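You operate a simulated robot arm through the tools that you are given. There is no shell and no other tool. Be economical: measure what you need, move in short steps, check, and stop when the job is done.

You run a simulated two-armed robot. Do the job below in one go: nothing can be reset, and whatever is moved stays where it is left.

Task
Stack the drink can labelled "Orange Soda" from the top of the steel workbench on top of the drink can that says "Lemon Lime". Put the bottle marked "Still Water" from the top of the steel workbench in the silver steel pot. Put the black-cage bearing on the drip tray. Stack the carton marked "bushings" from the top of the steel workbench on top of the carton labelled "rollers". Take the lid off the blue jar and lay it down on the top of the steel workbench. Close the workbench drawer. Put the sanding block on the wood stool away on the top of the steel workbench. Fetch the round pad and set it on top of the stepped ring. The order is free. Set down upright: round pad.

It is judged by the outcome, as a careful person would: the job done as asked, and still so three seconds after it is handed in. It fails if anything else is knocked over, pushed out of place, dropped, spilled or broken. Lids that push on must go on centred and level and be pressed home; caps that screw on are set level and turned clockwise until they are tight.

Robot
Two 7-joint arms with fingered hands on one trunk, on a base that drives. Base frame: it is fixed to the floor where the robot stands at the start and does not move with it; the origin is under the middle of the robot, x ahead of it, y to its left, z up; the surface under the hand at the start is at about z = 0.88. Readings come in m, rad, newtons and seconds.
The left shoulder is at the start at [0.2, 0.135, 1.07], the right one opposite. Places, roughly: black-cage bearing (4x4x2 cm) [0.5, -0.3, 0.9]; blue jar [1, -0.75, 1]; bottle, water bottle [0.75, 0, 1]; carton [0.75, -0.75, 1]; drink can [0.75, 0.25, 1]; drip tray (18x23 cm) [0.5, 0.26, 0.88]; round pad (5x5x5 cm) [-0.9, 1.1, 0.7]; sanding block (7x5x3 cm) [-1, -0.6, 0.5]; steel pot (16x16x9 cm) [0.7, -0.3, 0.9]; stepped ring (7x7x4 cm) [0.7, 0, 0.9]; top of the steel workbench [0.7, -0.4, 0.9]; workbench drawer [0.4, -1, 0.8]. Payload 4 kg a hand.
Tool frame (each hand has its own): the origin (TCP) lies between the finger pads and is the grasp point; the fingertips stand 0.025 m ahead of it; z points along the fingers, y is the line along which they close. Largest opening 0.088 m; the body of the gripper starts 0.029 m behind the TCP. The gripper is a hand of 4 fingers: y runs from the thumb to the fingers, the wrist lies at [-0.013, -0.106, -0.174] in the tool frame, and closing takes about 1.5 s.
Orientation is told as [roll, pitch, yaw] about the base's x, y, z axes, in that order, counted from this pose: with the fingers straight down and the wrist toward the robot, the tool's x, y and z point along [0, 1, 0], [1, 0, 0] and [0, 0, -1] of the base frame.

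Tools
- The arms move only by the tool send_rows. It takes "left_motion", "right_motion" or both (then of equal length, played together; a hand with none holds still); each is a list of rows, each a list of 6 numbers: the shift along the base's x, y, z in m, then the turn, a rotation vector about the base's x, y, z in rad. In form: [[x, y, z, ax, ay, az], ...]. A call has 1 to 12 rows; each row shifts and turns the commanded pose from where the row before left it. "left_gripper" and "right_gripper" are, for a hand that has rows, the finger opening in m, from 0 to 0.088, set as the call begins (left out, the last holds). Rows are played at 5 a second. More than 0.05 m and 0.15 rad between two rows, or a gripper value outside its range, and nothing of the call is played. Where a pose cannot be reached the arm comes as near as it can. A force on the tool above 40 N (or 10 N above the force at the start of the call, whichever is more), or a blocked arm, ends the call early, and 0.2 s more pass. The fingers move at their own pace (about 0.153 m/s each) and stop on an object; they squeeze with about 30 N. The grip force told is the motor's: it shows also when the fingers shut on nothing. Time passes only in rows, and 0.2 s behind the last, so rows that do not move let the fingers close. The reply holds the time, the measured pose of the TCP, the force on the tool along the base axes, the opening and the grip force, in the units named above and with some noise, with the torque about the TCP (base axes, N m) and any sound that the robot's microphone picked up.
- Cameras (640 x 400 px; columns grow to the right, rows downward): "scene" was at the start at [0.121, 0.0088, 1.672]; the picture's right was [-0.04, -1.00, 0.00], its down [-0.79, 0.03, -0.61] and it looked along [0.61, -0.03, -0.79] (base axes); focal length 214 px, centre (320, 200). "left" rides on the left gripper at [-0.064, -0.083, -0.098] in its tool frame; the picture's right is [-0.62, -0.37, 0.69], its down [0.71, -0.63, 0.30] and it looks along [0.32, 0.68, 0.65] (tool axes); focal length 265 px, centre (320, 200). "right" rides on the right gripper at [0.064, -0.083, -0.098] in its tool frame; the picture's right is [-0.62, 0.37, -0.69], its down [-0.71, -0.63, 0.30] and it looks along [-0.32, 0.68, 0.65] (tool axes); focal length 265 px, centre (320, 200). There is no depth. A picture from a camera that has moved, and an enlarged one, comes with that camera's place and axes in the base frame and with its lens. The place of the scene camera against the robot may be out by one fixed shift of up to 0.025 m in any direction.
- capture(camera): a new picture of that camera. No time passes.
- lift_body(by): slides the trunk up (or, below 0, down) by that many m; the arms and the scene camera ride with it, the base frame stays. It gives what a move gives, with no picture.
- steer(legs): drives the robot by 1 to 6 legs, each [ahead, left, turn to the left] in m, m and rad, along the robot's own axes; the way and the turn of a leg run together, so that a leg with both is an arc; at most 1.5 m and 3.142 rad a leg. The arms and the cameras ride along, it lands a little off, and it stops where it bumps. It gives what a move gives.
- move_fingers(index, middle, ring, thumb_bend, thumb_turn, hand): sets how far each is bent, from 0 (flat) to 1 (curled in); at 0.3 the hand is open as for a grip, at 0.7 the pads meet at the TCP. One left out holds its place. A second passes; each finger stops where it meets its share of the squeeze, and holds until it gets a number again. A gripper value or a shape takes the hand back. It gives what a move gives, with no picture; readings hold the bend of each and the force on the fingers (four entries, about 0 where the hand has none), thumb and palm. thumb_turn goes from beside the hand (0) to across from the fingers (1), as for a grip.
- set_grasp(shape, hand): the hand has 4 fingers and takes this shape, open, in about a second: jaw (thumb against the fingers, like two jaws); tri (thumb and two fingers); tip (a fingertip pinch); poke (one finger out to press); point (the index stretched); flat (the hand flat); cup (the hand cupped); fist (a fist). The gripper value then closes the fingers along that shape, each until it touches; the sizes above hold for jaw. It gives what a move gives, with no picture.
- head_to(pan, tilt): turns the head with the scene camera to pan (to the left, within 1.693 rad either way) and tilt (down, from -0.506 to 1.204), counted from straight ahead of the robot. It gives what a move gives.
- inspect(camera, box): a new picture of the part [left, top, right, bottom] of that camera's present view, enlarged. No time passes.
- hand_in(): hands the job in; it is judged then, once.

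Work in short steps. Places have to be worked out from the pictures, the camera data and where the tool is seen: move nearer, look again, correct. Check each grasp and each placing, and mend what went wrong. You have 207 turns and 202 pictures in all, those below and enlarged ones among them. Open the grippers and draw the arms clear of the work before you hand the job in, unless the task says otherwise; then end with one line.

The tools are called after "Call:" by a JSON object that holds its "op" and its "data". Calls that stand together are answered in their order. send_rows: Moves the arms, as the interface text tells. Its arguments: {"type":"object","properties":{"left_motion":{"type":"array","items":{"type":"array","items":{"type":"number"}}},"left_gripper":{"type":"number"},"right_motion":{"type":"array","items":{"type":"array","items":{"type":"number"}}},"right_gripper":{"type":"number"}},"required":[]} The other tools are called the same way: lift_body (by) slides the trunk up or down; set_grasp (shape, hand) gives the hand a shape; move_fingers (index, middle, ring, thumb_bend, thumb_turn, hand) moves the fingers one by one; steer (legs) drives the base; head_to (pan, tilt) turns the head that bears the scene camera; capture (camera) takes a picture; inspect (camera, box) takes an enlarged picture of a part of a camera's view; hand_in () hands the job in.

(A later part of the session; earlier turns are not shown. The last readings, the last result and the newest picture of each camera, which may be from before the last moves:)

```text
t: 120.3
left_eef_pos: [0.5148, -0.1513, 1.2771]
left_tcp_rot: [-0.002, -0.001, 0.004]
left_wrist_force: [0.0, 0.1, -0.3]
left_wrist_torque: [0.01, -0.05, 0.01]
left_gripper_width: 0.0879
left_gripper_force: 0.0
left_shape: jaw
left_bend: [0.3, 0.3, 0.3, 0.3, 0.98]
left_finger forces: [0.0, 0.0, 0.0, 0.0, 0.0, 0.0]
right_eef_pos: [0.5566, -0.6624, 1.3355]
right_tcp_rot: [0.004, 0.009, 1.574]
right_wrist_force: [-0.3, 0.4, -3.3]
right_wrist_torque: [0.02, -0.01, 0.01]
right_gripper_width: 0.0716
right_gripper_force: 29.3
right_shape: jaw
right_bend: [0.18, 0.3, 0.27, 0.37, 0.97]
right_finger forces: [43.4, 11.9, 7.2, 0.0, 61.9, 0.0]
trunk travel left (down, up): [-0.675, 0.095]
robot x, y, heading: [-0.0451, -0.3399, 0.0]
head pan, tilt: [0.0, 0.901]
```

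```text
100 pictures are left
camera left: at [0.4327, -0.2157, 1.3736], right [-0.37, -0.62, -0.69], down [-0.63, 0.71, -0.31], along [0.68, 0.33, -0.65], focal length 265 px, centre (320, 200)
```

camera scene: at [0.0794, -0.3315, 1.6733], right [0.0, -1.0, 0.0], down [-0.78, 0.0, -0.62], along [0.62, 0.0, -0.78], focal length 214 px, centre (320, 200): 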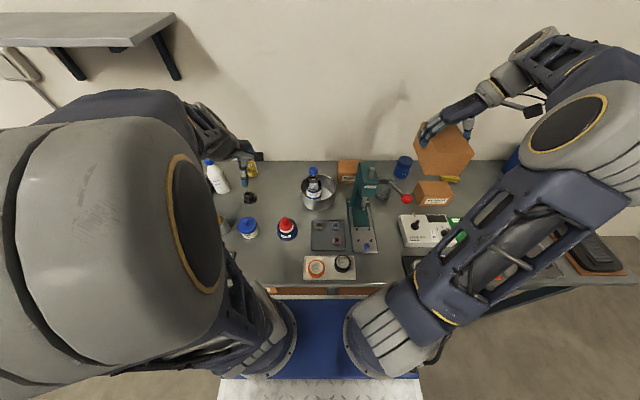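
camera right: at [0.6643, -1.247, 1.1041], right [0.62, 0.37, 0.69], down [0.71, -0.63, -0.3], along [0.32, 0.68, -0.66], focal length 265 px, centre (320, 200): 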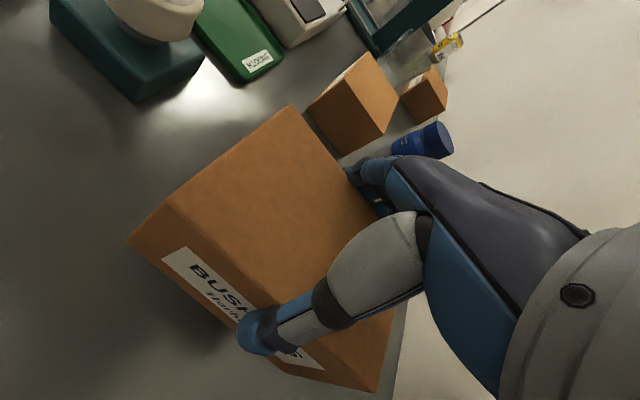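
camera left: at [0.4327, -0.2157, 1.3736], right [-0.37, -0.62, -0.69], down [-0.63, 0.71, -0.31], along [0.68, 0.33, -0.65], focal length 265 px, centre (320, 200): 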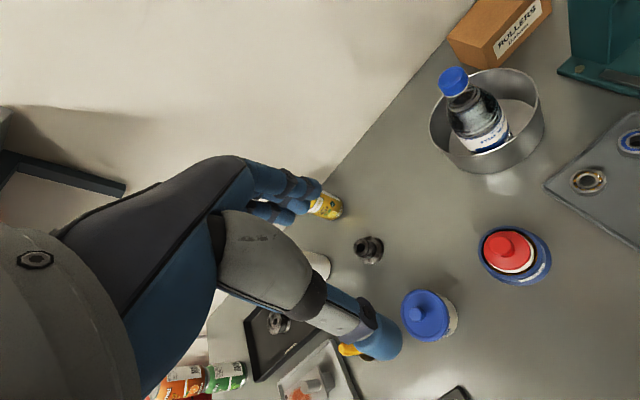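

Call:
{"op": "inspect", "data": {"camera": "scene", "box": [290, 100, 490, 270]}}

Call:
{"op": "inspect", "data": {"camera": "left", "box": [420, 0, 640, 140]}}

```text
2.35 times, centred on (390, 185) of scene
camera zoom: at [0.0794, -0.3315, 1.6733], right [0.0, -1.0, 0.0], down [-0.78, 0.0, -0.62], along [0.62, 0.0, -0.78], focal length 505 px, centre (155, 235)
```

zoom: 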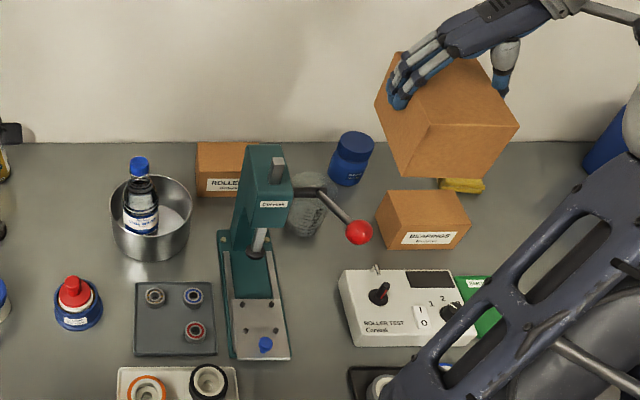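

```text
2.86 times, centred on (530, 70) of left
camera zoom: at [0.4327, -0.2157, 1.3736], right [-0.37, -0.62, -0.69], down [-0.63, 0.71, -0.31], along [0.68, 0.33, -0.65], focal length 758 px, centre (-280, 571)
```

zoom: 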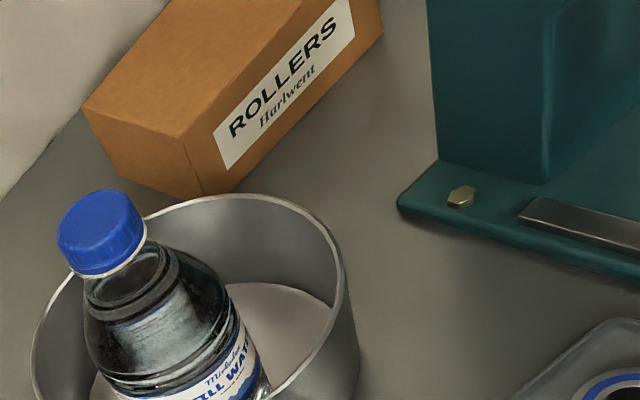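

Rollers carton ≈ centre (0.877, -0.497), x 0.83–0.925, y -0.437…-0.556, top ≈ 0.94; the press column stands in front of it (x<0.72, top ≈ 1.15). I keep the present hand orientation, drive 5 cm ahead, and move the box over the carton high up.

Call:
{"op": "steer", "data": {"legs": [[0.05, 0, 0]]}}

Call:
{"op": "send_rows", "data": {"right_motion": [[0.04, 0.0, 0, 0, 0, 0], [0.045, 0.015, 0, 0, 0, 0], [0.04, 0.025, 0, 0, 0, 0], [0.04, 0.028, 0, 0, 0, 0], [0.04, 0.028, 0, 0, 0, 0], [0.035, 0.03, 0, 0, 0, 0], [0.025, 0.028, 0, 0, 0, 0], [0, 0, 0, 0, 0, 0]]}}

Call:
{"op": "capture", "data": {"camera": "scene"}}

Call:
{"op": "capture", "data": {"camera": "right"}}

```text
t: 121.2
left_eef_pos: [0.5656, -0.1504, 1.2766]
left_tcp_rot: [-0.003, -0.003, 0.005]
left_wrist_force: [0.8, 0.4, -0.7]
left_wrist_torque: [0.0, -0.01, 0.02]
left_gripper_width: 0.0878
left_gripper_force: 0.1
left_shape: jaw
left_bend: [0.3, 0.3, 0.3, 0.3, 0.98]
left_finger forces: [0.0, 0.1, 0.0, 0.1, 0.1, 0.0]
right_eef_pos: [0.6039, -0.6623, 1.3361]
right_tcp_rot: [0.003, 0.01, 1.573]
right_wrist_force: [-0.5, 0.8, -2.4]
right_wrist_torque: [0.01, 0.01, -0.01]
right_gripper_width: 0.0715
right_gripper_force: 30.1
right_shape: jaw
right_bend: [0.18, 0.3, 0.27, 0.37, 0.97]
right_finger forces: [43.3, 11.9, 7.3, 0.1, 61.8, 0.0]
trunk travel left (down, up): [-0.675, 0.095]
robot x, y, heading: [0.0058, -0.3426, 0.008]
head pan, tilt: [0.0, 0.901]
```

```text
t: 123.0
left_eef_pos: [0.5656, -0.1518, 1.2764]
left_tcp_rot: [0.0, 0.0, 0.005]
left_wrist_force: [0.4, -0.3, 0.0]
left_wrist_torque: [-0.04, 0.01, -0.01]
left_gripper_width: 0.088
left_gripper_force: 0.1
left_shape: jaw
left_bend: [0.3, 0.3, 0.3, 0.3, 0.98]
left_finger forces: [0.0, 0.1, 0.0, 0.1, 0.0, 0.0]
right_eef_pos: [0.7958, -0.5471, 1.3195]
right_tcp_rot: [0.003, 0.009, 1.576]
right_wrist_force: [-0.1, -0.1, -2.8]
right_wrist_torque: [0.0, -0.04, 0.0]
right_gripper_width: 0.0714
right_gripper_force: 29.7
right_shape: jaw
right_bend: [0.18, 0.3, 0.28, 0.38, 0.97]
right_finger forces: [42.3, 11.6, 7.0, 0.0, 60.3, 0.0]
right hand out of reach, approached as far as the arm can: row 5, 6, 7
trunk travel left (down, up): [-0.675, 0.095]
robot x, y, heading: [0.0049, -0.3423, -0.001]
head pan, tilt: [0.0, 0.901]
```

```text
97 pictures are left
camera scene: at [0.1286, -0.3313, 1.6733], right [0.0, -1.0, 0.0], down [-0.78, 0.0, -0.62], along [0.62, 0.0, -0.78], focal length 214 px, centre (320, 200)
```

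scene: 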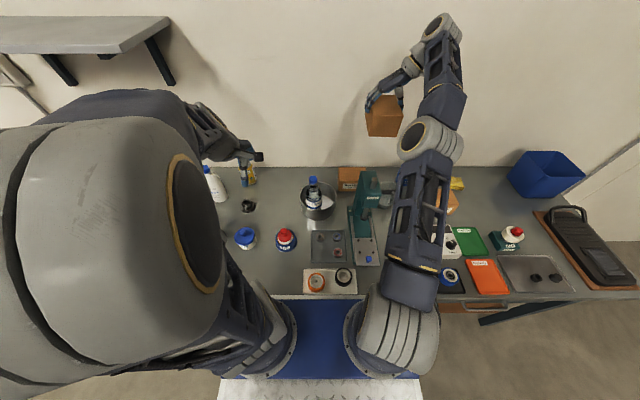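

```text
96 pictures are left
camera right: at [0.7314, -0.628, 1.4179], right [0.62, 0.38, 0.69], down [0.72, -0.63, -0.3], along [0.32, 0.68, -0.66], focal length 265 px, centre (320, 200)
```

right: 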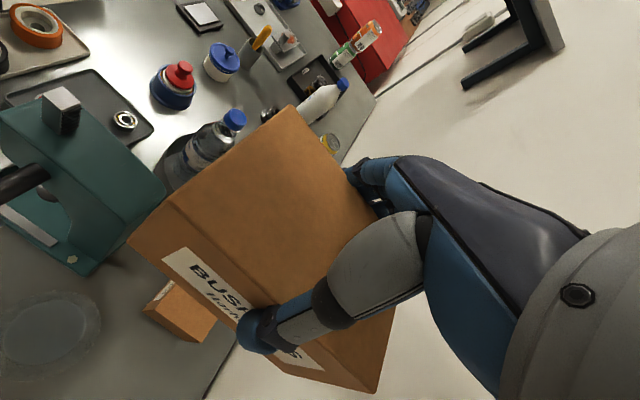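

Out of reach at this height. Raise the trunk 9 cm so the shoulder is higher, then check where the hand is.

Call:
{"op": "lift_body", "data": {"by": 0.09}}

Call:
{"op": "send_rows", "data": {"right_motion": [[0, 0, -0.04, 0, 0, 0], [0, 0, -0.04, 0, 0, 0], [0, 0, 0, 0, 0, 0]]}}

```text
t: 124.3
left_eef_pos: [0.5652, -0.1521, 1.3667]
left_tcp_rot: [-0.002, -0.001, 0.004]
left_wrist_force: [0.7, 0.5, 0.0]
left_wrist_torque: [-0.03, 0.0, 0.0]
left_gripper_width: 0.0878
left_gripper_force: 0.0
left_shape: jaw
left_bend: [0.3, 0.3, 0.3, 0.3, 0.98]
left_finger forces: [0.1, 0.1, 0.0, 0.1, 0.1, 0.1]
right_eef_pos: [0.7959, -0.5469, 1.4082]
right_tcp_rot: [0.004, 0.008, 1.573]
right_wrist_force: [-0.2, -0.4, -3.0]
right_wrist_torque: [-0.04, 0.0, 0.0]
right_gripper_width: 0.0717
right_gripper_force: 30.1
right_shape: jaw
right_bend: [0.18, 0.3, 0.28, 0.38, 0.97]
right_finger forces: [42.2, 11.6, 7.1, 0.0, 60.3, 0.0]
trunk travel left (down, up): [-0.765, 0.005]
robot x, y, heading: [0.0075, -0.343, 0.003]
head pan, tilt: [0.0, 0.901]
```

```text
t: 125.1
left_eef_pos: [0.5651, -0.1518, 1.3656]
left_tcp_rot: [-0.002, -0.001, 0.004]
left_wrist_force: [-0.5, -0.1, -0.5]
left_wrist_torque: [-0.02, -0.01, -0.01]
left_gripper_width: 0.0879
left_gripper_force: 0.1
left_shape: jaw
left_bend: [0.3, 0.3, 0.3, 0.3, 0.98]
left_finger forces: [0.0, 0.0, 0.0, 0.0, 0.1, 0.1]
right_eef_pos: [0.7954, -0.5471, 1.3274]
right_tcp_rot: [0.004, 0.008, 1.573]
right_wrist_force: [0.3, 0.3, -2.9]
right_wrist_torque: [-0.02, 0.01, -0.01]
right_gripper_width: 0.0717
right_gripper_force: 29.8
right_shape: jaw
right_bend: [0.18, 0.3, 0.28, 0.38, 0.97]
right_finger forces: [42.1, 11.4, 7.1, 0.0, 60.0, 0.0]
trunk travel left (down, up): [-0.765, 0.005]
robot x, y, heading: [0.01, -0.3456, 0.003]
head pan, tilt: [0.0, 0.901]
```

The command follows the measured pose. Lower to 1.25 and move toward (0.878, -0.503).

Call:
{"op": "send_rows", "data": {"right_motion": [[0, 0, -0.04, 0, 0, 0], [0, 0, -0.037, 0, 0, 0], [0.03, 0.015, 0, 0, 0, 0], [0.03, 0.015, 0, 0, 0, 0], [0.022, 0.014, 0, 0, 0, 0], [0, 0, 0, 0, 0, 0]]}}

Call:
{"op": "capture", "data": {"camera": "scene"}}

Call:
{"op": "capture", "data": {"camera": "right"}}

```text
t: 126.5
left_eef_pos: [0.5643, -0.1517, 1.367]
left_tcp_rot: [-0.001, 0.0, 0.007]
left_wrist_force: [0.0, 0.0, -0.5]
left_wrist_torque: [0.01, -0.02, -0.02]
left_gripper_width: 0.0881
left_gripper_force: 0.1
left_shape: jaw
left_bend: [0.3, 0.3, 0.3, 0.3, 0.98]
left_finger forces: [0.0, 0.0, 0.0, 0.1, 0.0, 0.1]
right_eef_pos: [0.856, -0.4975, 1.2486]
right_tcp_rot: [0.006, 0.008, 1.575]
right_wrist_force: [-0.4, -0.4, -2.8]
right_wrist_torque: [0.02, -0.01, 0.02]
right_gripper_width: 0.0718
right_gripper_force: 30.4
right_shape: jaw
right_bend: [0.18, 0.3, 0.28, 0.38, 0.97]
right_finger forces: [42.1, 11.4, 7.1, 0.0, 59.7, 0.0]
right hand out of reach, approached as far as the arm can: row 4, 5
trunk travel left (down, up): [-0.765, 0.005]
robot x, y, heading: [0.0055, -0.3421, 0.003]
head pan, tilt: [0.0, 0.901]
```

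```text
95 pictures are left
camera scene: at [0.129, -0.3312, 1.7633], right [0.0, -1.0, 0.0], down [-0.78, 0.0, -0.62], along [0.62, 0.0, -0.78], focal length 214 px, centre (320, 200)
```

scene: 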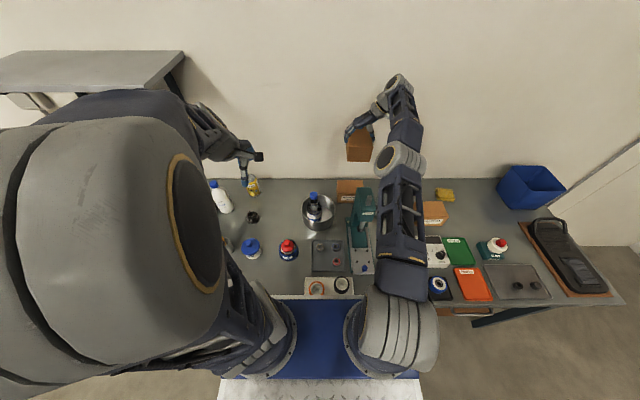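

```text
94 pictures are left
camera right: at [0.7927, -0.5789, 1.3481], right [0.62, 0.38, 0.69], down [0.72, -0.63, -0.3], along [0.32, 0.68, -0.66], focal length 265 px, centre (320, 200)
```

right: 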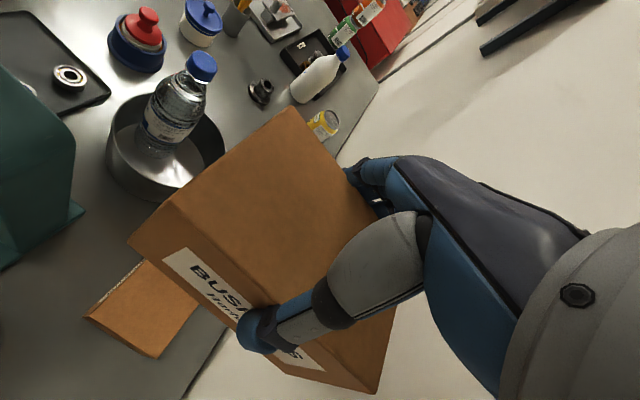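

Carton right edge confirmed y≈-0.557, x≈0.82–0.915. Lower to ~1.09 and then correct the position.

Call:
{"op": "send_rows", "data": {"right_motion": [[0, 0, -0.04, 0, 0, 0], [0, 0, -0.04, 0, 0, 0], [0, 0, -0.04, 0, 0, 0], [0, 0, -0.04, 0, 0, 0], [0.014, -0.006, 0, 0, 0, 0], [0, 0, 0, 0, 0, 0]]}}

Call:
{"op": "capture", "data": {"camera": "right"}}

Call:
{"op": "inspect", "data": {"camera": "scene", "box": [280, 80, 460, 240]}}

```text
t: 127.9
left_eef_pos: [0.5654, -0.1503, 1.3673]
left_tcp_rot: [-0.001, 0.0, 0.005]
left_wrist_force: [-0.3, -0.8, -0.1]
left_wrist_torque: [-0.01, 0.03, 0.03]
left_gripper_width: 0.0877
left_gripper_force: 0.2
left_shape: jaw
left_bend: [0.3, 0.3, 0.3, 0.3, 0.98]
left_finger forces: [0.0, 0.0, 0.1, 0.0, 0.1, 0.1]
right_eef_pos: [0.8641, -0.5007, 1.0877]
right_tcp_rot: [0.004, 0.008, 1.574]
right_wrist_force: [0.0, 0.6, -2.5]
right_wrist_torque: [-0.04, 0.02, 0.0]
right_gripper_width: 0.072
right_gripper_force: 30.3
right_shape: jaw
right_bend: [0.18, 0.3, 0.28, 0.38, 0.97]
right_finger forces: [41.8, 11.3, 7.1, 0.0, 59.2, 0.0]
right hand out of reach, approached as far as the arm can: row 5
trunk travel left (down, up): [-0.765, 0.005]
robot x, y, heading: [0.0082, -0.346, 0.001]
head pan, tilt: [0.0, 0.901]
```

```text
93 pictures are left
camera right: at [0.8001, -0.582, 1.1871], right [0.62, 0.38, 0.69], down [0.72, -0.63, -0.3], along [0.32, 0.68, -0.66], focal length 265 px, centre (320, 200)
```

right: 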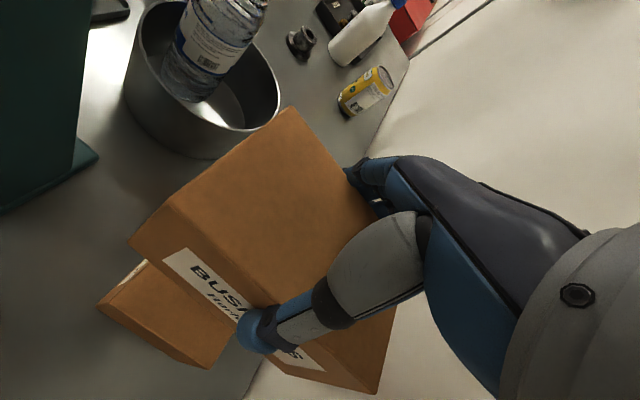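

```text
2.50 times, centred on (370, 160) of scene
camera zoom: at [0.1287, -0.3313, 1.7633], right [0.0, -1.0, 0.0], down [-0.78, 0.0, -0.62], along [0.62, 0.0, -0.78], focal length 536 px, centre (195, 300)
```

zoom: 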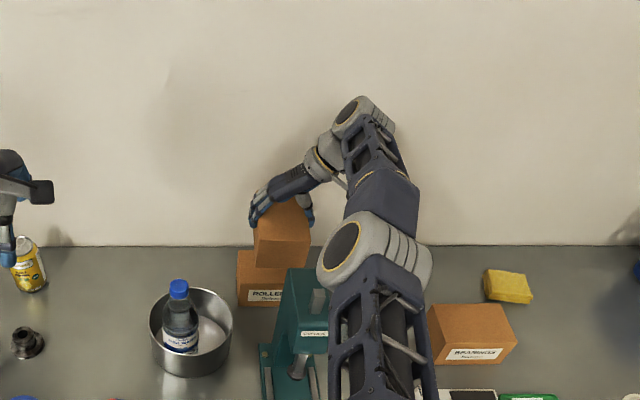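

Position is 1.2 cm short in x; reach improves lower. Lower to ~1.03 and try the rest.

Call:
{"op": "send_rows", "data": {"right_motion": [[0, 0, -0.03, 0, 0, 0], [0, 0, -0.025, 0, 0, 0], [0.006, 0, 0, 0, 0, 0], [0.006, 0, 0, 0, 0, 0], [0, 0, 0, 0, 0, 0]]}}

Call:
{"op": "inspect", "data": {"camera": "scene", "box": [330, 120, 430, 220]}}

Call:
{"op": "capture", "data": {"camera": "left"}}

```text
t: 129.1
left_eef_pos: [0.5649, -0.1512, 1.3668]
left_tcp_rot: [-0.001, 0.0, 0.007]
left_wrist_force: [1.0, 0.1, -0.1]
left_wrist_torque: [0.01, 0.02, 0.04]
left_gripper_width: 0.0877
left_gripper_force: 0.1
left_shape: jaw
left_bend: [0.3, 0.3, 0.3, 0.3, 0.98]
left_finger forces: [0.0, 0.0, 0.0, 0.1, 0.1, 0.0]
right_eef_pos: [0.8571, -0.4999, 1.0345]
right_tcp_rot: [0.003, 0.009, 1.576]
right_wrist_force: [0.3, -0.5, -3.2]
right_wrist_torque: [-0.03, -0.01, 0.01]
right_gripper_width: 0.0717
right_gripper_force: 29.9
right_shape: jaw
right_bend: [0.18, 0.3, 0.28, 0.38, 0.97]
right_finger forces: [41.7, 11.2, 7.2, 0.0, 59.2, 0.0]
right hand out of reach, approached as far as the arm can: row 2, 3, 4
trunk travel left (down, up): [-0.765, 0.005]
robot x, y, heading: [0.0102, -0.3453, 0.002]
head pan, tilt: [0.0, 0.901]
```

```text
4.00 times, centred on (380, 170) of scene
camera zoom: at [0.1288, -0.3313, 1.7633], right [0.0, -1.0, 0.0], down [-0.78, 0.0, -0.62], along [0.62, 0.0, -0.78], focal length 858 px, centre (80, 320)
```

zoom: 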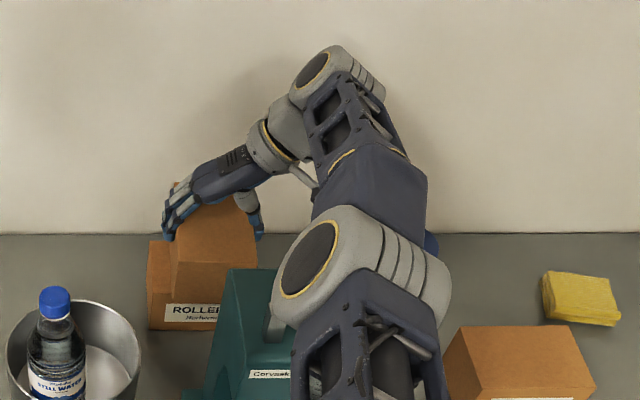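

```text
90 pictures are left
camera left: at [0.4821, -0.2154, 1.4636], right [-0.37, -0.62, -0.69], down [-0.63, 0.71, -0.31], along [0.68, 0.33, -0.65], focal length 265 px, centre (320, 200)
```

left: 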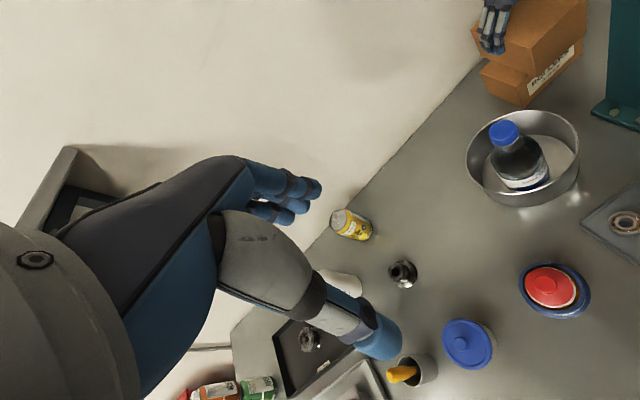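

Reach shrinks here; instead I nudge the base forward 1.8 cm, carrying the box with it.

Call:
{"op": "steer", "data": {"legs": [[0.018, 0, 0]]}}

Call:
{"op": "inspect", "data": {"camera": "left", "box": [440, 0, 640, 120]}}

Call:
{"op": "inspect", "data": {"camera": "right", "box": [60, 90, 420, 400]}}

```text
t: 129.9
left_eef_pos: [0.5836, -0.1512, 1.3673]
left_tcp_rot: [-0.001, 0.001, 0.004]
left_wrist_force: [0.3, 0.6, 0.1]
left_wrist_torque: [0.03, -0.01, 0.05]
left_gripper_width: 0.0883
left_gripper_force: 0.1
left_shape: jaw
left_bend: [0.3, 0.3, 0.3, 0.3, 0.98]
left_finger forces: [0.0, 0.0, 0.0, 0.0, 0.1, 0.0]
right_eef_pos: [0.8755, -0.5002, 1.0349]
right_tcp_rot: [0.003, 0.011, 1.574]
right_wrist_force: [-0.3, 0.4, -2.3]
right_wrist_torque: [-0.02, -0.01, -0.02]
right_gripper_width: 0.0719
right_gripper_force: 29.3
right_shape: jaw
right_bend: [0.18, 0.3, 0.28, 0.38, 0.97]
right_finger forces: [41.7, 11.4, 7.0, 0.1, 59.2, 0.1]
trunk travel left (down, up): [-0.765, 0.005]
robot x, y, heading: [0.0214, -0.3442, 0.006]
head pan, tilt: [0.0, 0.901]
```

```text
3.20 times, centred on (540, 60) of left
camera zoom: at [0.5, -0.2154, 1.4637], right [-0.36, -0.62, -0.69], down [-0.63, 0.71, -0.31], along [0.68, 0.33, -0.65], focal length 849 px, centre (-384, 648)
```

zoom: 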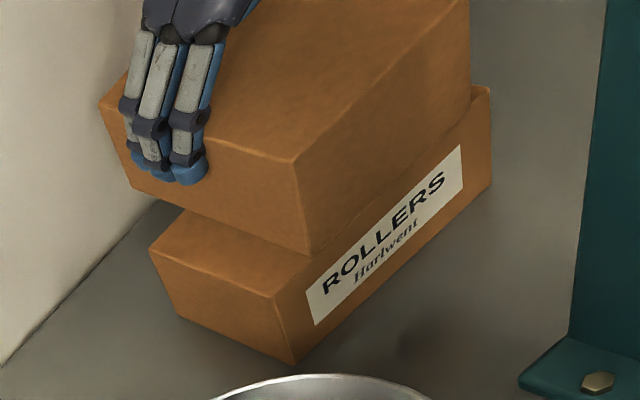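

```text
1.29 times, centred on (240, 245) of right
camera zoom: at [0.8121, -0.5813, 1.1336], right [0.62, 0.38, 0.69], down [0.72, -0.63, -0.3], along [0.32, 0.68, -0.66], focal length 342 px, centre (423, 142)
```

zoom: 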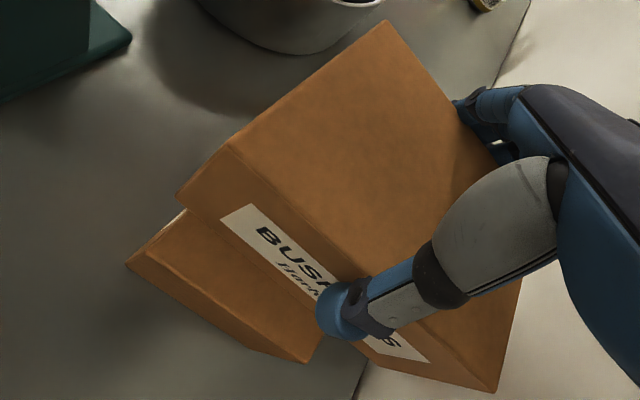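

Alignment is good. Lower with the trunk: 2 cm first, then small steps.

Call:
{"op": "lift_body", "data": {"by": -0.02}}

Call:
{"op": "lift_body", "data": {"by": -0.006}}

Call:
{"op": "inspect", "data": {"camera": "left", "box": [440, 0, 640, 120]}}

```text
t: 130.5
left_eef_pos: [0.582, -0.1514, 1.3467]
left_tcp_rot: [-0.001, -0.002, 0.004]
left_wrist_force: [-0.7, -0.4, 0.0]
left_wrist_torque: [0.02, -0.02, 0.03]
left_gripper_width: 0.0879
left_gripper_force: 0.1
left_shape: jaw
left_bend: [0.3, 0.3, 0.3, 0.3, 0.98]
left_finger forces: [0.0, 0.0, 0.0, 0.1, 0.1, 0.0]
right_eef_pos: [0.8784, -0.4997, 1.0239]
right_tcp_rot: [-0.008, 0.004, 1.573]
right_wrist_force: [-2.7, 0.7, 12.3]
right_wrist_torque: [-0.62, 0.1, -0.04]
right_gripper_width: 0.0719
right_gripper_force: 30.1
right_shape: jaw
right_bend: [0.17, 0.3, 0.28, 0.39, 0.95]
right_finger forces: [41.9, 10.5, 6.7, 0.0, 61.6, 0.0]
trunk travel left (down, up): [-0.745, 0.025]
robot x, y, heading: [0.0197, -0.3424, 0.0]
head pan, tilt: [0.0, 0.901]
stopped: the force on the tool passed its limit at 42 N (the readings are from after the stop); the commanded pose is now the measured one
```

```text
t: 131.0
left_eef_pos: [0.5832, -0.1513, 1.3408]
left_tcp_rot: [0.001, -0.002, 0.003]
left_wrist_force: [0.6, 0.1, -0.2]
left_wrist_torque: [0.0, -0.03, 0.01]
left_gripper_width: 0.088
left_gripper_force: 0.0
left_shape: jaw
left_bend: [0.3, 0.3, 0.3, 0.3, 0.98]
left_finger forces: [0.0, 0.1, 0.0, 0.0, 0.0, 0.0]
right_eef_pos: [0.8802, -0.4993, 1.0248]
right_tcp_rot: [-0.016, 0.002, 1.571]
right_wrist_force: [-5.0, 0.8, 13.9]
right_wrist_torque: [-0.67, 0.1, -0.11]
right_gripper_width: 0.0718
right_gripper_force: 30.1
right_shape: jaw
right_bend: [0.17, 0.3, 0.29, 0.39, 0.94]
right_finger forces: [41.7, 10.4, 6.5, 0.0, 61.8, 0.1]
trunk travel left (down, up): [-0.739, 0.031]
robot x, y, heading: [0.0241, -0.3424, 0.004]
head pan, tilt: [0.0, 0.901]
stopped: the force on the tool passed its limit at 43 N (the readings are from after the stop); the commanded pose is now the measured one
```

```text
3.20 times, centred on (540, 60) of left
camera zoom: at [0.499, -0.2152, 1.4381], right [-0.36, -0.62, -0.69], down [-0.63, 0.71, -0.31], along [0.68, 0.33, -0.65], focal length 849 px, centre (-384, 648)
```

zoom: 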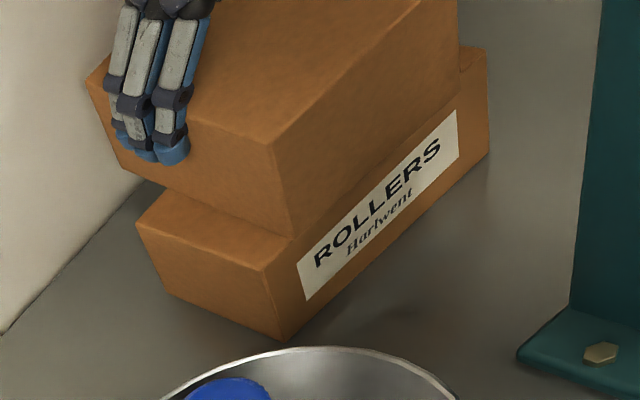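

It touches the carton top (about 14 N residual). Check from the right camera for level before release.

Call:
{"op": "inspect", "data": {"camera": "right", "box": [60, 90, 420, 400]}}

Call:
{"op": "inspect", "data": {"camera": "scene", "box": [330, 120, 430, 220]}}

```text
1.29 times, centred on (240, 245) of right
camera zoom: at [0.8147, -0.5815, 1.1211], right [0.61, 0.37, 0.7], down [0.72, -0.63, -0.29], along [0.33, 0.68, -0.65], focal length 342 px, centre (423, 142)
```

zoom: 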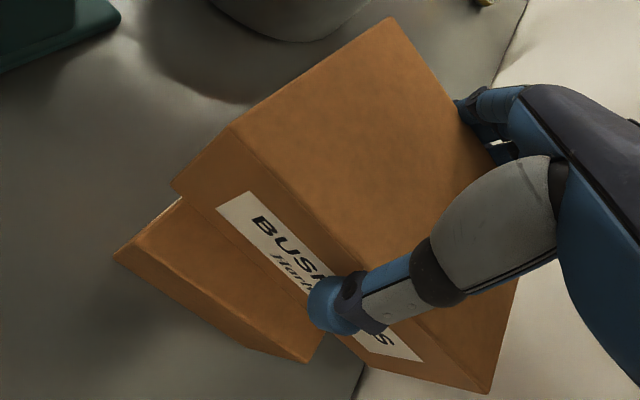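

```text
4.00 times, centred on (380, 170) of scene
camera zoom: at [0.1456, -0.3309, 1.7376], right [0.0, -1.0, 0.0], down [-0.78, 0.0, -0.62], along [0.62, 0.0, -0.78], focal length 858 px, centre (80, 320)
```

zoom: 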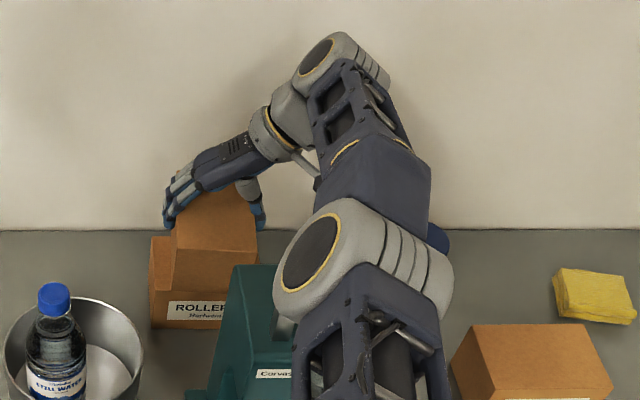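

Looks level on the carton. Release by spreading fingers flat.

Call:
{"op": "move_fingers", "data": {"hand": "right", "thumb_bend": 0.0, "index": 0.06, "middle": 0.06, "ring": 0.06}}

Call:
{"op": "inspect", "data": {"camera": "left", "box": [440, 0, 640, 120]}}

Call:
{"op": "inspect", "data": {"camera": "right", "box": [60, 90, 420, 400]}}

```text
t: 132.0
left_eef_pos: [0.5831, -0.1503, 1.3418]
left_tcp_rot: [0.001, -0.003, 0.004]
left_wrist_force: [-0.3, 0.3, 0.6]
left_wrist_torque: [-0.01, 0.02, 0.03]
left_gripper_width: 0.0878
left_gripper_force: 0.0
left_shape: jaw
left_bend: [0.3, 0.3, 0.3, 0.3, 0.98]
left_finger forces: [0.0, 0.0, 0.0, 0.1, 0.1, 0.1]
right_eef_pos: [0.8807, -0.4991, 1.0216]
right_tcp_rot: [-0.012, 0.003, 1.571]
right_wrist_force: [-0.5, -0.1, -0.3]
right_wrist_torque: [0.0, 0.0, 0.0]
right_gripper_width: 0.1265
right_gripper_force: 0.0
right_shape: fingers
right_bend: [0.06, 0.06, 0.06, 0.0, 1.0]
right_finger forces: [0.0, 0.1, 0.1, 0.1, 0.1, 0.1]
trunk travel left (down, up): [-0.739, 0.031]
robot x, y, heading: [0.0224, -0.3448, 0.003]
head pan, tilt: [0.0, 0.901]
```

```text
3.20 times, centred on (540, 60) of left
camera zoom: at [0.5, -0.2153, 1.4381], right [-0.37, -0.62, -0.69], down [-0.63, 0.71, -0.31], along [0.68, 0.33, -0.65], focal length 849 px, centre (-384, 648)
```

zoom: 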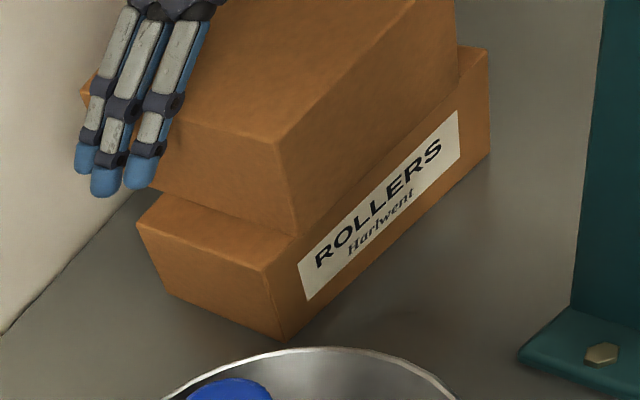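

```text
1.29 times, centred on (240, 245) of right
camera zoom: at [0.815, -0.5814, 1.119], right [0.61, 0.37, 0.7], down [0.72, -0.63, -0.29], along [0.33, 0.68, -0.65], focal length 342 px, centre (423, 142)
```

zoom: 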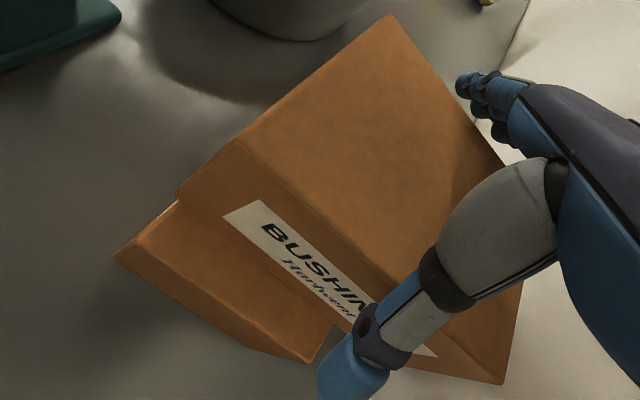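

Released and stable. Rise straight up, check.

Call:
{"op": "lift_body", "data": {"by": 0.028}}

Call:
{"op": "send_rows", "data": {"right_motion": [[0, 0, 0.025, 0, 0, 0], [0, 0, 0.03, 0, 0, 0], [0, 0, 0.04, 0, 0, 0], [-0.02, 0, 0.04, 0, 0, 0], [-0.03, 0, 0.035, 0, 0, 0], [-0.03, 0, 0.035, 0, 0, 0]]}}

Call:
{"op": "inspect", "data": {"camera": "left", "box": [440, 0, 640, 120]}}

Call:
{"op": "capture", "data": {"camera": "right"}}

```text
t: 132.8
left_eef_pos: [0.5834, -0.1515, 1.3694]
left_tcp_rot: [0.0, -0.001, 0.003]
left_wrist_force: [0.1, 0.0, -0.2]
left_wrist_torque: [-0.04, 0.04, 0.03]
left_gripper_width: 0.0879
left_gripper_force: 0.0
left_shape: jaw
left_bend: [0.3, 0.3, 0.3, 0.3, 0.98]
left_finger forces: [0.0, 0.1, 0.0, 0.0, 0.0, 0.0]
right_eef_pos: [0.8796, -0.5002, 1.0506]
right_tcp_rot: [-0.013, 0.0, 1.574]
right_wrist_force: [-0.7, -0.6, -0.2]
right_wrist_torque: [0.02, 0.03, -0.01]
right_gripper_width: 0.1265
right_gripper_force: 0.2
right_shape: fingers
right_bend: [0.06, 0.06, 0.06, 0.0, 1.0]
right_finger forces: [0.0, 0.0, 0.1, 0.0, 0.0, 0.1]
trunk travel left (down, up): [-0.767, 0.003]
robot x, y, heading: [0.0242, -0.3448, 0.003]
head pan, tilt: [0.0, 0.901]
```

```text
t: 134.2
left_eef_pos: [0.5837, -0.1506, 1.3693]
left_tcp_rot: [0.0, -0.001, 0.003]
left_wrist_force: [1.7, -0.3, -0.8]
left_wrist_torque: [0.02, 0.0, -0.01]
left_gripper_width: 0.0881
left_gripper_force: 0.0
left_shape: jaw
left_bend: [0.3, 0.3, 0.3, 0.3, 0.98]
left_finger forces: [0.0, 0.0, 0.0, 0.1, 0.0, 0.0]
right_eef_pos: [0.7998, -0.5007, 1.2546]
right_tcp_rot: [-0.012, 0.001, 1.572]
right_wrist_force: [-0.3, -0.6, -0.4]
right_wrist_torque: [0.02, 0.0, 0.02]
right_gripper_width: 0.1266
right_gripper_force: 0.1
right_shape: fingers
right_bend: [0.06, 0.06, 0.06, 0.0, 1.0]
right_finger forces: [0.1, 0.1, 0.0, 0.0, 0.1, 0.0]
trunk travel left (down, up): [-0.767, 0.003]
robot x, y, heading: [0.0218, -0.3433, 0.004]
head pan, tilt: [0.0, 0.901]
```

```text
3.20 times, centred on (540, 60) of left
camera zoom: at [0.5003, -0.2152, 1.4659], right [-0.37, -0.62, -0.69], down [-0.63, 0.71, -0.31], along [0.68, 0.33, -0.65], focal length 849 px, centre (-384, 648)
```

zoom: 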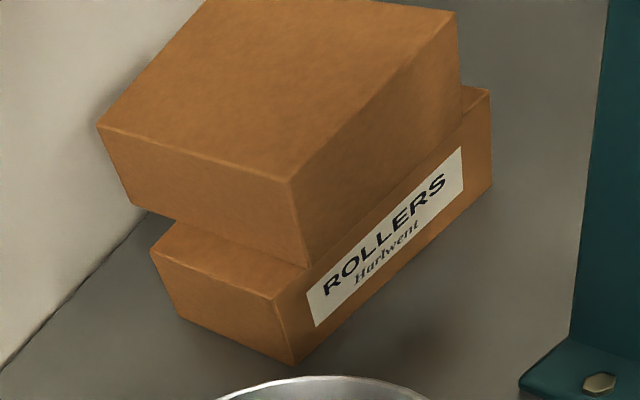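

```text
81 pictures are left
camera right: at [0.7345, -0.5825, 1.3514], right [0.61, 0.37, 0.7], down [0.72, -0.63, -0.29], along [0.33, 0.68, -0.65], focal length 265 px, centre (320, 200)
```

right: 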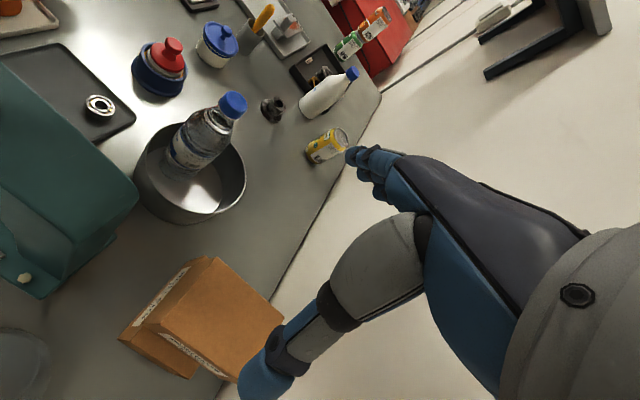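

Cartons are stacked. Now the blue jar: rotate the hand back to yaw 0 and drive right to about y=-0.55.

Call:
{"op": "send_rows", "data": {"right_motion": [[-0.02, 0, 0.01, 0, 0, -0.143], [-0.02, 0, 0.01, 0, 0, -0.143], [-0.02, 0, 0.01, 0, 0, -0.143], [-0.02, 0, 0.01, 0, 0, -0.143], [-0.02, 0, 0, 0, 0, -0.143], [-0.02, 0, 0, 0, 0, -0.143], [-0.02, 0, 0, 0, 0, -0.143], [-0.02, 0, 0, 0, 0, -0.143], [0, 0, 0, 0, 0, -0.143], [0, 0, 0, 0, 0, -0.143], [0, 0, 0, 0, 0, -0.142]], "right_gripper": 0.088}}

Call:
{"op": "steer", "data": {"legs": [[-0.03, 0, 0], [0, -0.2, 0]]}}

Call:
{"op": "capture", "data": {"camera": "right"}}

```text
t: 136.6
left_eef_pos: [0.5833, -0.1511, 1.3686]
left_tcp_rot: [0.0, -0.001, 0.003]
left_wrist_force: [-0.1, 0.1, -0.8]
left_wrist_torque: [0.0, 0.0, 0.01]
left_gripper_width: 0.0879
left_gripper_force: 0.0
left_shape: jaw
left_bend: [0.3, 0.3, 0.3, 0.3, 0.98]
left_finger forces: [0.0, 0.0, 0.0, 0.0, 0.1, 0.1]
right_eef_pos: [0.6398, -0.5003, 1.2947]
right_tcp_rot: [-0.014, 0.001, 0.0]
right_wrist_force: [0.2, 0.2, 0.4]
right_wrist_torque: [0.03, 0.02, -0.02]
right_gripper_width: 0.0879
right_gripper_force: 0.0
right_shape: jaw
right_bend: [0.3, 0.3, 0.3, 0.3, 0.98]
right_finger forces: [0.0, 0.0, 0.0, 0.0, 0.0, 0.0]
trunk travel left (down, up): [-0.767, 0.003]
robot x, y, heading: [0.0228, -0.3428, 0.002]
head pan, tilt: [0.0, 0.901]
```

```text
t: 138.6
left_eef_pos: [0.5536, -0.3525, 1.3696]
left_tcp_rot: [0.0, -0.002, 0.003]
left_wrist_force: [0.1, -0.5, 0.4]
left_wrist_torque: [-0.02, 0.0, -0.06]
left_gripper_width: 0.0878
left_gripper_force: 0.1
left_shape: jaw
left_bend: [0.3, 0.3, 0.3, 0.3, 0.98]
left_finger forces: [0.0, 0.0, 0.0, 0.1, 0.0, 0.0]
right_eef_pos: [0.6095, -0.7013, 1.295]
right_tcp_rot: [-0.013, 0.001, -0.001]
right_wrist_force: [0.3, -0.1, 0.2]
right_wrist_torque: [-0.03, -0.01, -0.01]
right_gripper_width: 0.0882
right_gripper_force: 0.1
right_shape: jaw
right_bend: [0.3, 0.3, 0.3, 0.3, 0.98]
right_finger forces: [0.0, 0.0, 0.0, 0.1, 0.1, 0.0]
trunk travel left (down, up): [-0.767, 0.003]
robot x, y, heading: [-0.0099, -0.5458, 0.006]
head pan, tilt: [0.0, 0.901]
```

```text
80 pictures are left
camera right: at [0.5269, -0.6349, 1.3919], right [0.37, -0.61, 0.7], down [-0.63, -0.72, -0.29], along [0.68, -0.33, -0.65], focal length 265 px, centre (320, 200)
```

right: 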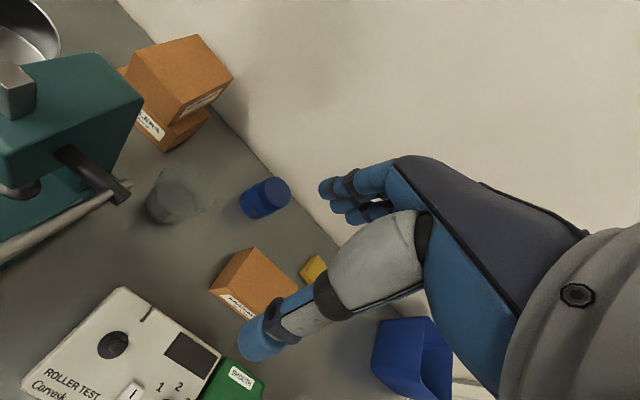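

Call:
{"op": "inspect", "data": {"camera": "right", "box": [220, 160, 310, 230]}}

```text
5.71 times, centred on (265, 195) of right
camera zoom: at [0.5269, -0.6349, 1.3919], right [0.37, -0.61, 0.7], down [-0.63, -0.72, -0.29], along [0.68, -0.33, -0.65], focal length 1517 px, centre (634, 229)
```

zoom: 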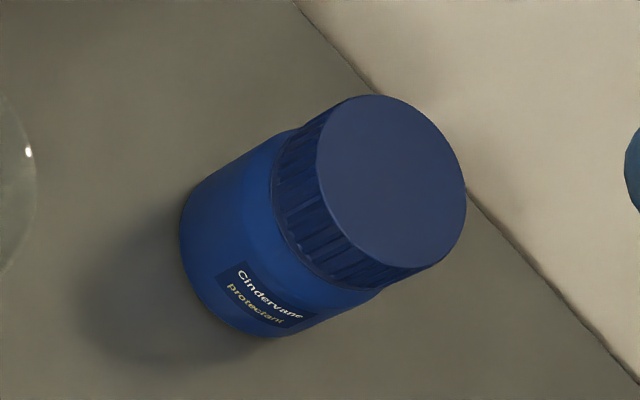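

The jar has a ribbed screw-type lid; jar ≈ (0.875, -0.745), lid top z≈0.98, diameter ≈ 6.3 cm. Lower the trunk back a bit and bring the right hand over it.

Call:
{"op": "lift_body", "data": {"by": -0.06}}

Call:
{"op": "send_rows", "data": {"right_motion": [[0.045, -0.008, 0, 0.013, 0, 0], [0.045, -0.008, 0, 0, 0, 0], [0.045, -0.008, 0, 0, 0, 0], [0.045, -0.008, 0, 0, 0, 0], [0.045, -0.008, -0.01, 0, 0, 0], [0.035, -0.005, -0.03, 0, 0, 0], [0, 0, -0.045, 0, 0, 0], [0, 0, -0.04, 0, 0, 0], [0, 0, 0, 0, 0, 0]]}}

Call:
{"op": "capture", "data": {"camera": "right"}}

```text
t: 139.6
left_eef_pos: [0.5533, -0.3523, 1.3092]
left_tcp_rot: [0.0, -0.002, 0.004]
left_wrist_force: [-0.7, -0.1, 0.1]
left_wrist_torque: [0.02, 0.0, 0.01]
left_gripper_width: 0.0879
left_gripper_force: 0.1
left_shape: jaw
left_bend: [0.3, 0.3, 0.3, 0.3, 0.98]
left_finger forces: [0.1, 0.0, 0.0, 0.0, 0.1, 0.1]
right_eef_pos: [0.6098, -0.7015, 1.2353]
right_tcp_rot: [-0.013, 0.003, 0.001]
right_wrist_force: [0.6, -0.9, -0.2]
right_wrist_torque: [0.0, 0.0, -0.02]
right_gripper_width: 0.0878
right_gripper_force: 0.1
right_shape: jaw
right_bend: [0.3, 0.3, 0.3, 0.3, 0.98]
right_finger forces: [0.0, 0.0, 0.0, 0.1, 0.1, 0.1]
trunk travel left (down, up): [-0.707, 0.063]
robot x, y, heading: [0.0005, -0.5439, 0.01]
head pan, tilt: [0.0, 0.901]
```

```text
t: 141.6
left_eef_pos: [0.5524, -0.3527, 1.3097]
left_tcp_rot: [0.0, -0.001, 0.003]
left_wrist_force: [-0.2, -0.1, -0.2]
left_wrist_torque: [0.02, 0.01, 0.0]
left_gripper_width: 0.088
left_gripper_force: 0.1
left_shape: jaw
left_bend: [0.3, 0.3, 0.3, 0.3, 0.98]
left_finger forces: [0.0, 0.1, 0.1, 0.0, 0.1, 0.0]
right_eef_pos: [0.8711, -0.7455, 1.1084]
right_tcp_rot: [-0.001, 0.003, 0.0]
right_wrist_force: [0.2, 0.0, 1.1]
right_wrist_torque: [0.04, -0.01, -0.02]
right_gripper_width: 0.0881
right_gripper_force: 0.1
right_shape: jaw
right_bend: [0.3, 0.3, 0.3, 0.3, 0.98]
right_finger forces: [0.0, 0.1, 0.1, 0.0, 0.0, 0.1]
trunk travel left (down, up): [-0.707, 0.063]
robot x, y, heading: [-0.0066, -0.5459, 0.007]
head pan, tilt: [0.0, 0.901]
```

```text
78 pictures are left
camera right: at [0.7877, -0.681, 1.2063], right [0.37, -0.62, 0.69], down [-0.63, -0.71, -0.3], along [0.68, -0.32, -0.66], focal length 265 px, centre (320, 200)
```

right: 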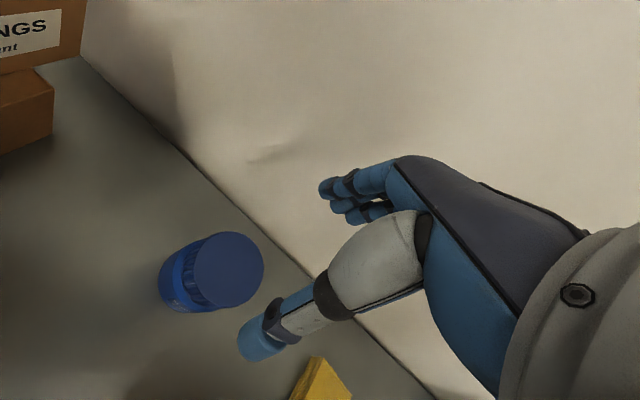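

Lid centre ≈ (0.8765, -0.748). Pre-rotate the hand clockwise by 0.7 rad to have room to unscrew, and descend to 1.03.

Call:
{"op": "send_rows", "data": {"right_motion": [[0.005, -0.0025, -0.015, 0, 0, -0.14], [0, 0, -0.015, 0, 0, -0.14], [0, 0, -0.015, 0, 0, -0.14], [0, 0, -0.015, 0, 0, -0.14], [0, 0, -0.015, 0, 0, -0.14], [0, 0, 0, 0, 0, 0]]}}

Call:
{"op": "capture", "data": {"camera": "right"}}

```text
t: 143.0
left_eef_pos: [0.5538, -0.3534, 1.309]
left_tcp_rot: [-0.001, -0.003, 0.003]
left_wrist_force: [0.2, -0.4, -0.9]
left_wrist_torque: [0.0, 0.0, 0.05]
left_gripper_width: 0.0879
left_gripper_force: 0.1
left_shape: jaw
left_bend: [0.3, 0.3, 0.3, 0.3, 0.98]
left_finger forces: [0.0, 0.1, 0.0, 0.0, 0.0, 0.0]
right_eef_pos: [0.8756, -0.7497, 1.0349]
right_tcp_rot: [0.002, 0.002, -0.7]
right_wrist_force: [0.5, -0.1, 0.0]
right_wrist_torque: [-0.01, 0.0, -0.03]
right_gripper_width: 0.088
right_gripper_force: 0.1
right_shape: jaw
right_bend: [0.3, 0.3, 0.3, 0.3, 0.98]
right_finger forces: [0.0, 0.0, 0.0, 0.0, 0.1, 0.0]
trunk travel left (down, up): [-0.707, 0.063]
robot x, y, heading: [-0.0073, -0.5458, 0.001]
head pan, tilt: [0.0, 0.901]
```

```text
77 pictures are left
camera right: at [0.8531, -0.6457, 1.1327], right [-0.12, -0.71, 0.69], down [-0.94, -0.14, -0.3], along [0.31, -0.69, -0.66], focal length 265 px, centre (320, 200)
```

right: 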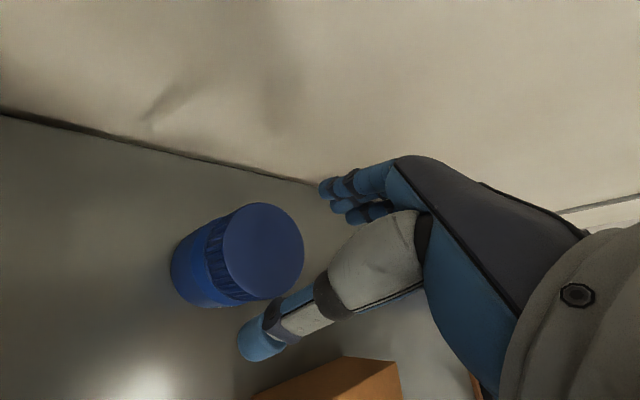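

Centre now measured (0.879, -0.745). Descend to z≈0.977 and close.

Call:
{"op": "send_rows", "data": {"right_motion": [[0.003, 0.004, -0.02, 0, 0, 0], [0, 0, -0.02, 0, 0, 0], [0, 0, -0.018, 0, 0, 0], [0, 0, 0, 0, 0, 0]]}}

Call:
{"op": "send_rows", "data": {"right_motion": [[0, 0, 0, 0, 0, 0], [0, 0, 0, 0, 0, 0], [0, 0, 0, 0, 0, 0], [0, 0, 0, 0, 0, 0], [0, 0, 0, 0, 0, 0], [0, 0, 0, 0, 0, 0], [0, 0, 0, 0, 0, 0], [0, 0, 0, 0, 0, 0]], "right_gripper": 0.04}}

Call:
{"op": "capture", "data": {"camera": "right"}}

```text
t: 144.0
left_eef_pos: [0.5532, -0.353, 1.309]
left_tcp_rot: [-0.001, -0.002, 0.002]
left_wrist_force: [0.4, 0.4, 0.8]
left_wrist_torque: [-0.01, 0.03, 0.03]
left_gripper_width: 0.0877
left_gripper_force: 0.0
left_shape: jaw
left_bend: [0.3, 0.3, 0.3, 0.3, 0.98]
left_finger forces: [0.0, 0.0, 0.0, 0.0, 0.1, 0.0]
right_eef_pos: [0.8781, -0.7449, 0.978]
right_tcp_rot: [0.002, 0.001, -0.7]
right_wrist_force: [2.3, -0.9, 5.5]
right_wrist_torque: [-0.12, -0.26, 0.07]
right_gripper_width: 0.0881
right_gripper_force: 0.0
right_shape: jaw
right_bend: [0.27, 0.3, 0.3, 0.3, 0.98]
right_finger forces: [5.1, 0.0, 0.1, 0.1, 0.0, 0.1]
trunk travel left (down, up): [-0.707, 0.063]
robot x, y, heading: [-0.0041, -0.5494, 0.002]
head pan, tilt: [0.0, 0.901]
```

```text
t: 145.8
left_eef_pos: [0.5528, -0.3537, 1.3096]
left_tcp_rot: [0.0, -0.002, 0.003]
left_wrist_force: [0.4, 0.2, 0.6]
left_wrist_torque: [0.03, -0.02, 0.03]
left_gripper_width: 0.0879
left_gripper_force: 0.1
left_shape: jaw
left_bend: [0.3, 0.3, 0.3, 0.3, 0.98]
left_finger forces: [0.1, 0.0, 0.1, 0.0, 0.0, 0.0]
right_eef_pos: [0.8779, -0.7442, 0.9766]
right_tcp_rot: [0.001, 0.001, -0.7]
right_wrist_force: [-0.4, 0.3, -1.0]
right_wrist_torque: [0.03, 0.02, -0.02]
right_gripper_width: 0.0594
right_gripper_force: 29.9
right_shape: jaw
right_bend: [0.27, 0.36, 0.37, 0.62, 0.99]
right_finger forces: [15.0, 8.3, 3.8, 0.0, 28.1, 0.0]
trunk travel left (down, up): [-0.707, 0.063]
robot x, y, heading: [-0.0079, -0.5475, 0.0]
head pan, tilt: [0.0, 0.901]
```

```text
76 pictures are left
camera right: at [0.856, -0.6414, 1.0743], right [-0.12, -0.71, 0.69], down [-0.94, -0.14, -0.3], along [0.31, -0.69, -0.66], focal length 265 px, centre (320, 200)
```

right: 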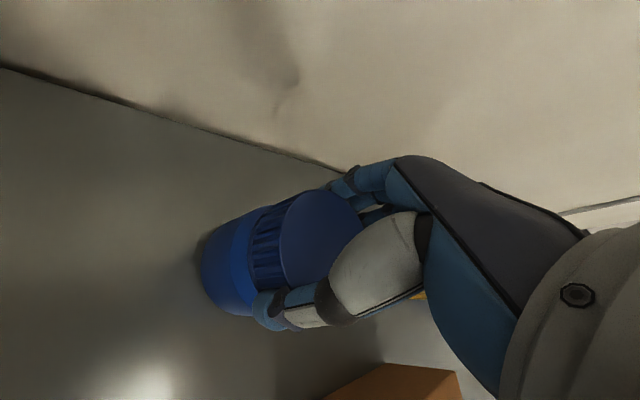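

Gripping the lid. Turn counter-clockwise by 0.7 rad and look.

Call:
{"op": "send_rows", "data": {"right_motion": [[0, 0, 0, 0, 0, 0.14], [0, 0, 0, 0, 0, 0.14], [0, 0, 0, 0, 0, 0.14], [0, 0, 0, 0, 0, 0.14], [0, 0, 0, 0, 0, 0.14]]}}

Call:
{"op": "capture", "data": {"camera": "right"}}

```text
t: 147.0
left_eef_pos: [0.554, -0.3526, 1.3098]
left_tcp_rot: [-0.001, -0.001, 0.003]
left_wrist_force: [-0.1, -0.3, -0.3]
left_wrist_torque: [0.01, -0.02, -0.02]
left_gripper_width: 0.0877
left_gripper_force: 0.0
left_shape: jaw
left_bend: [0.3, 0.3, 0.3, 0.3, 0.98]
left_finger forces: [0.0, 0.1, 0.0, 0.0, 0.0, 0.0]
right_eef_pos: [0.8784, -0.7443, 0.9765]
right_tcp_rot: [0.001, 0.001, 0.003]
right_wrist_force: [0.9, 1.2, 0.4]
right_wrist_torque: [-0.03, 0.02, 0.0]
right_gripper_width: 0.0595
right_gripper_force: 30.1
right_shape: jaw
right_bend: [0.27, 0.36, 0.37, 0.62, 0.99]
right_finger forces: [14.8, 8.4, 3.8, 0.1, 28.0, 0.1]
trunk travel left (down, up): [-0.707, 0.063]
robot x, y, heading: [-0.0059, -0.5473, 0.008]
head pan, tilt: [0.0, 0.901]
```

```text
75 pictures are left
camera right: at [0.7947, -0.6799, 1.0746], right [0.37, -0.62, 0.69], down [-0.63, -0.72, -0.3], along [0.68, -0.32, -0.65], focal length 265 px, centre (320, 200)
```

right: 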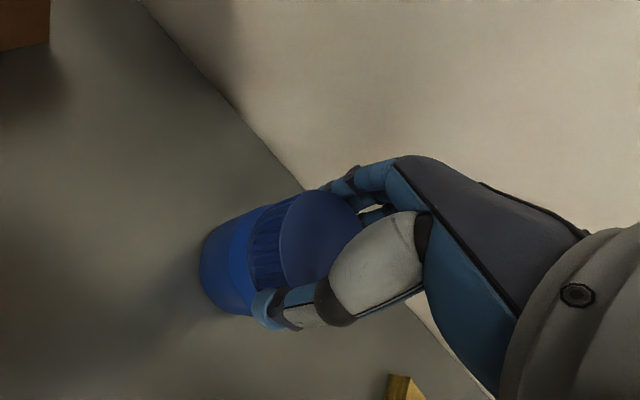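

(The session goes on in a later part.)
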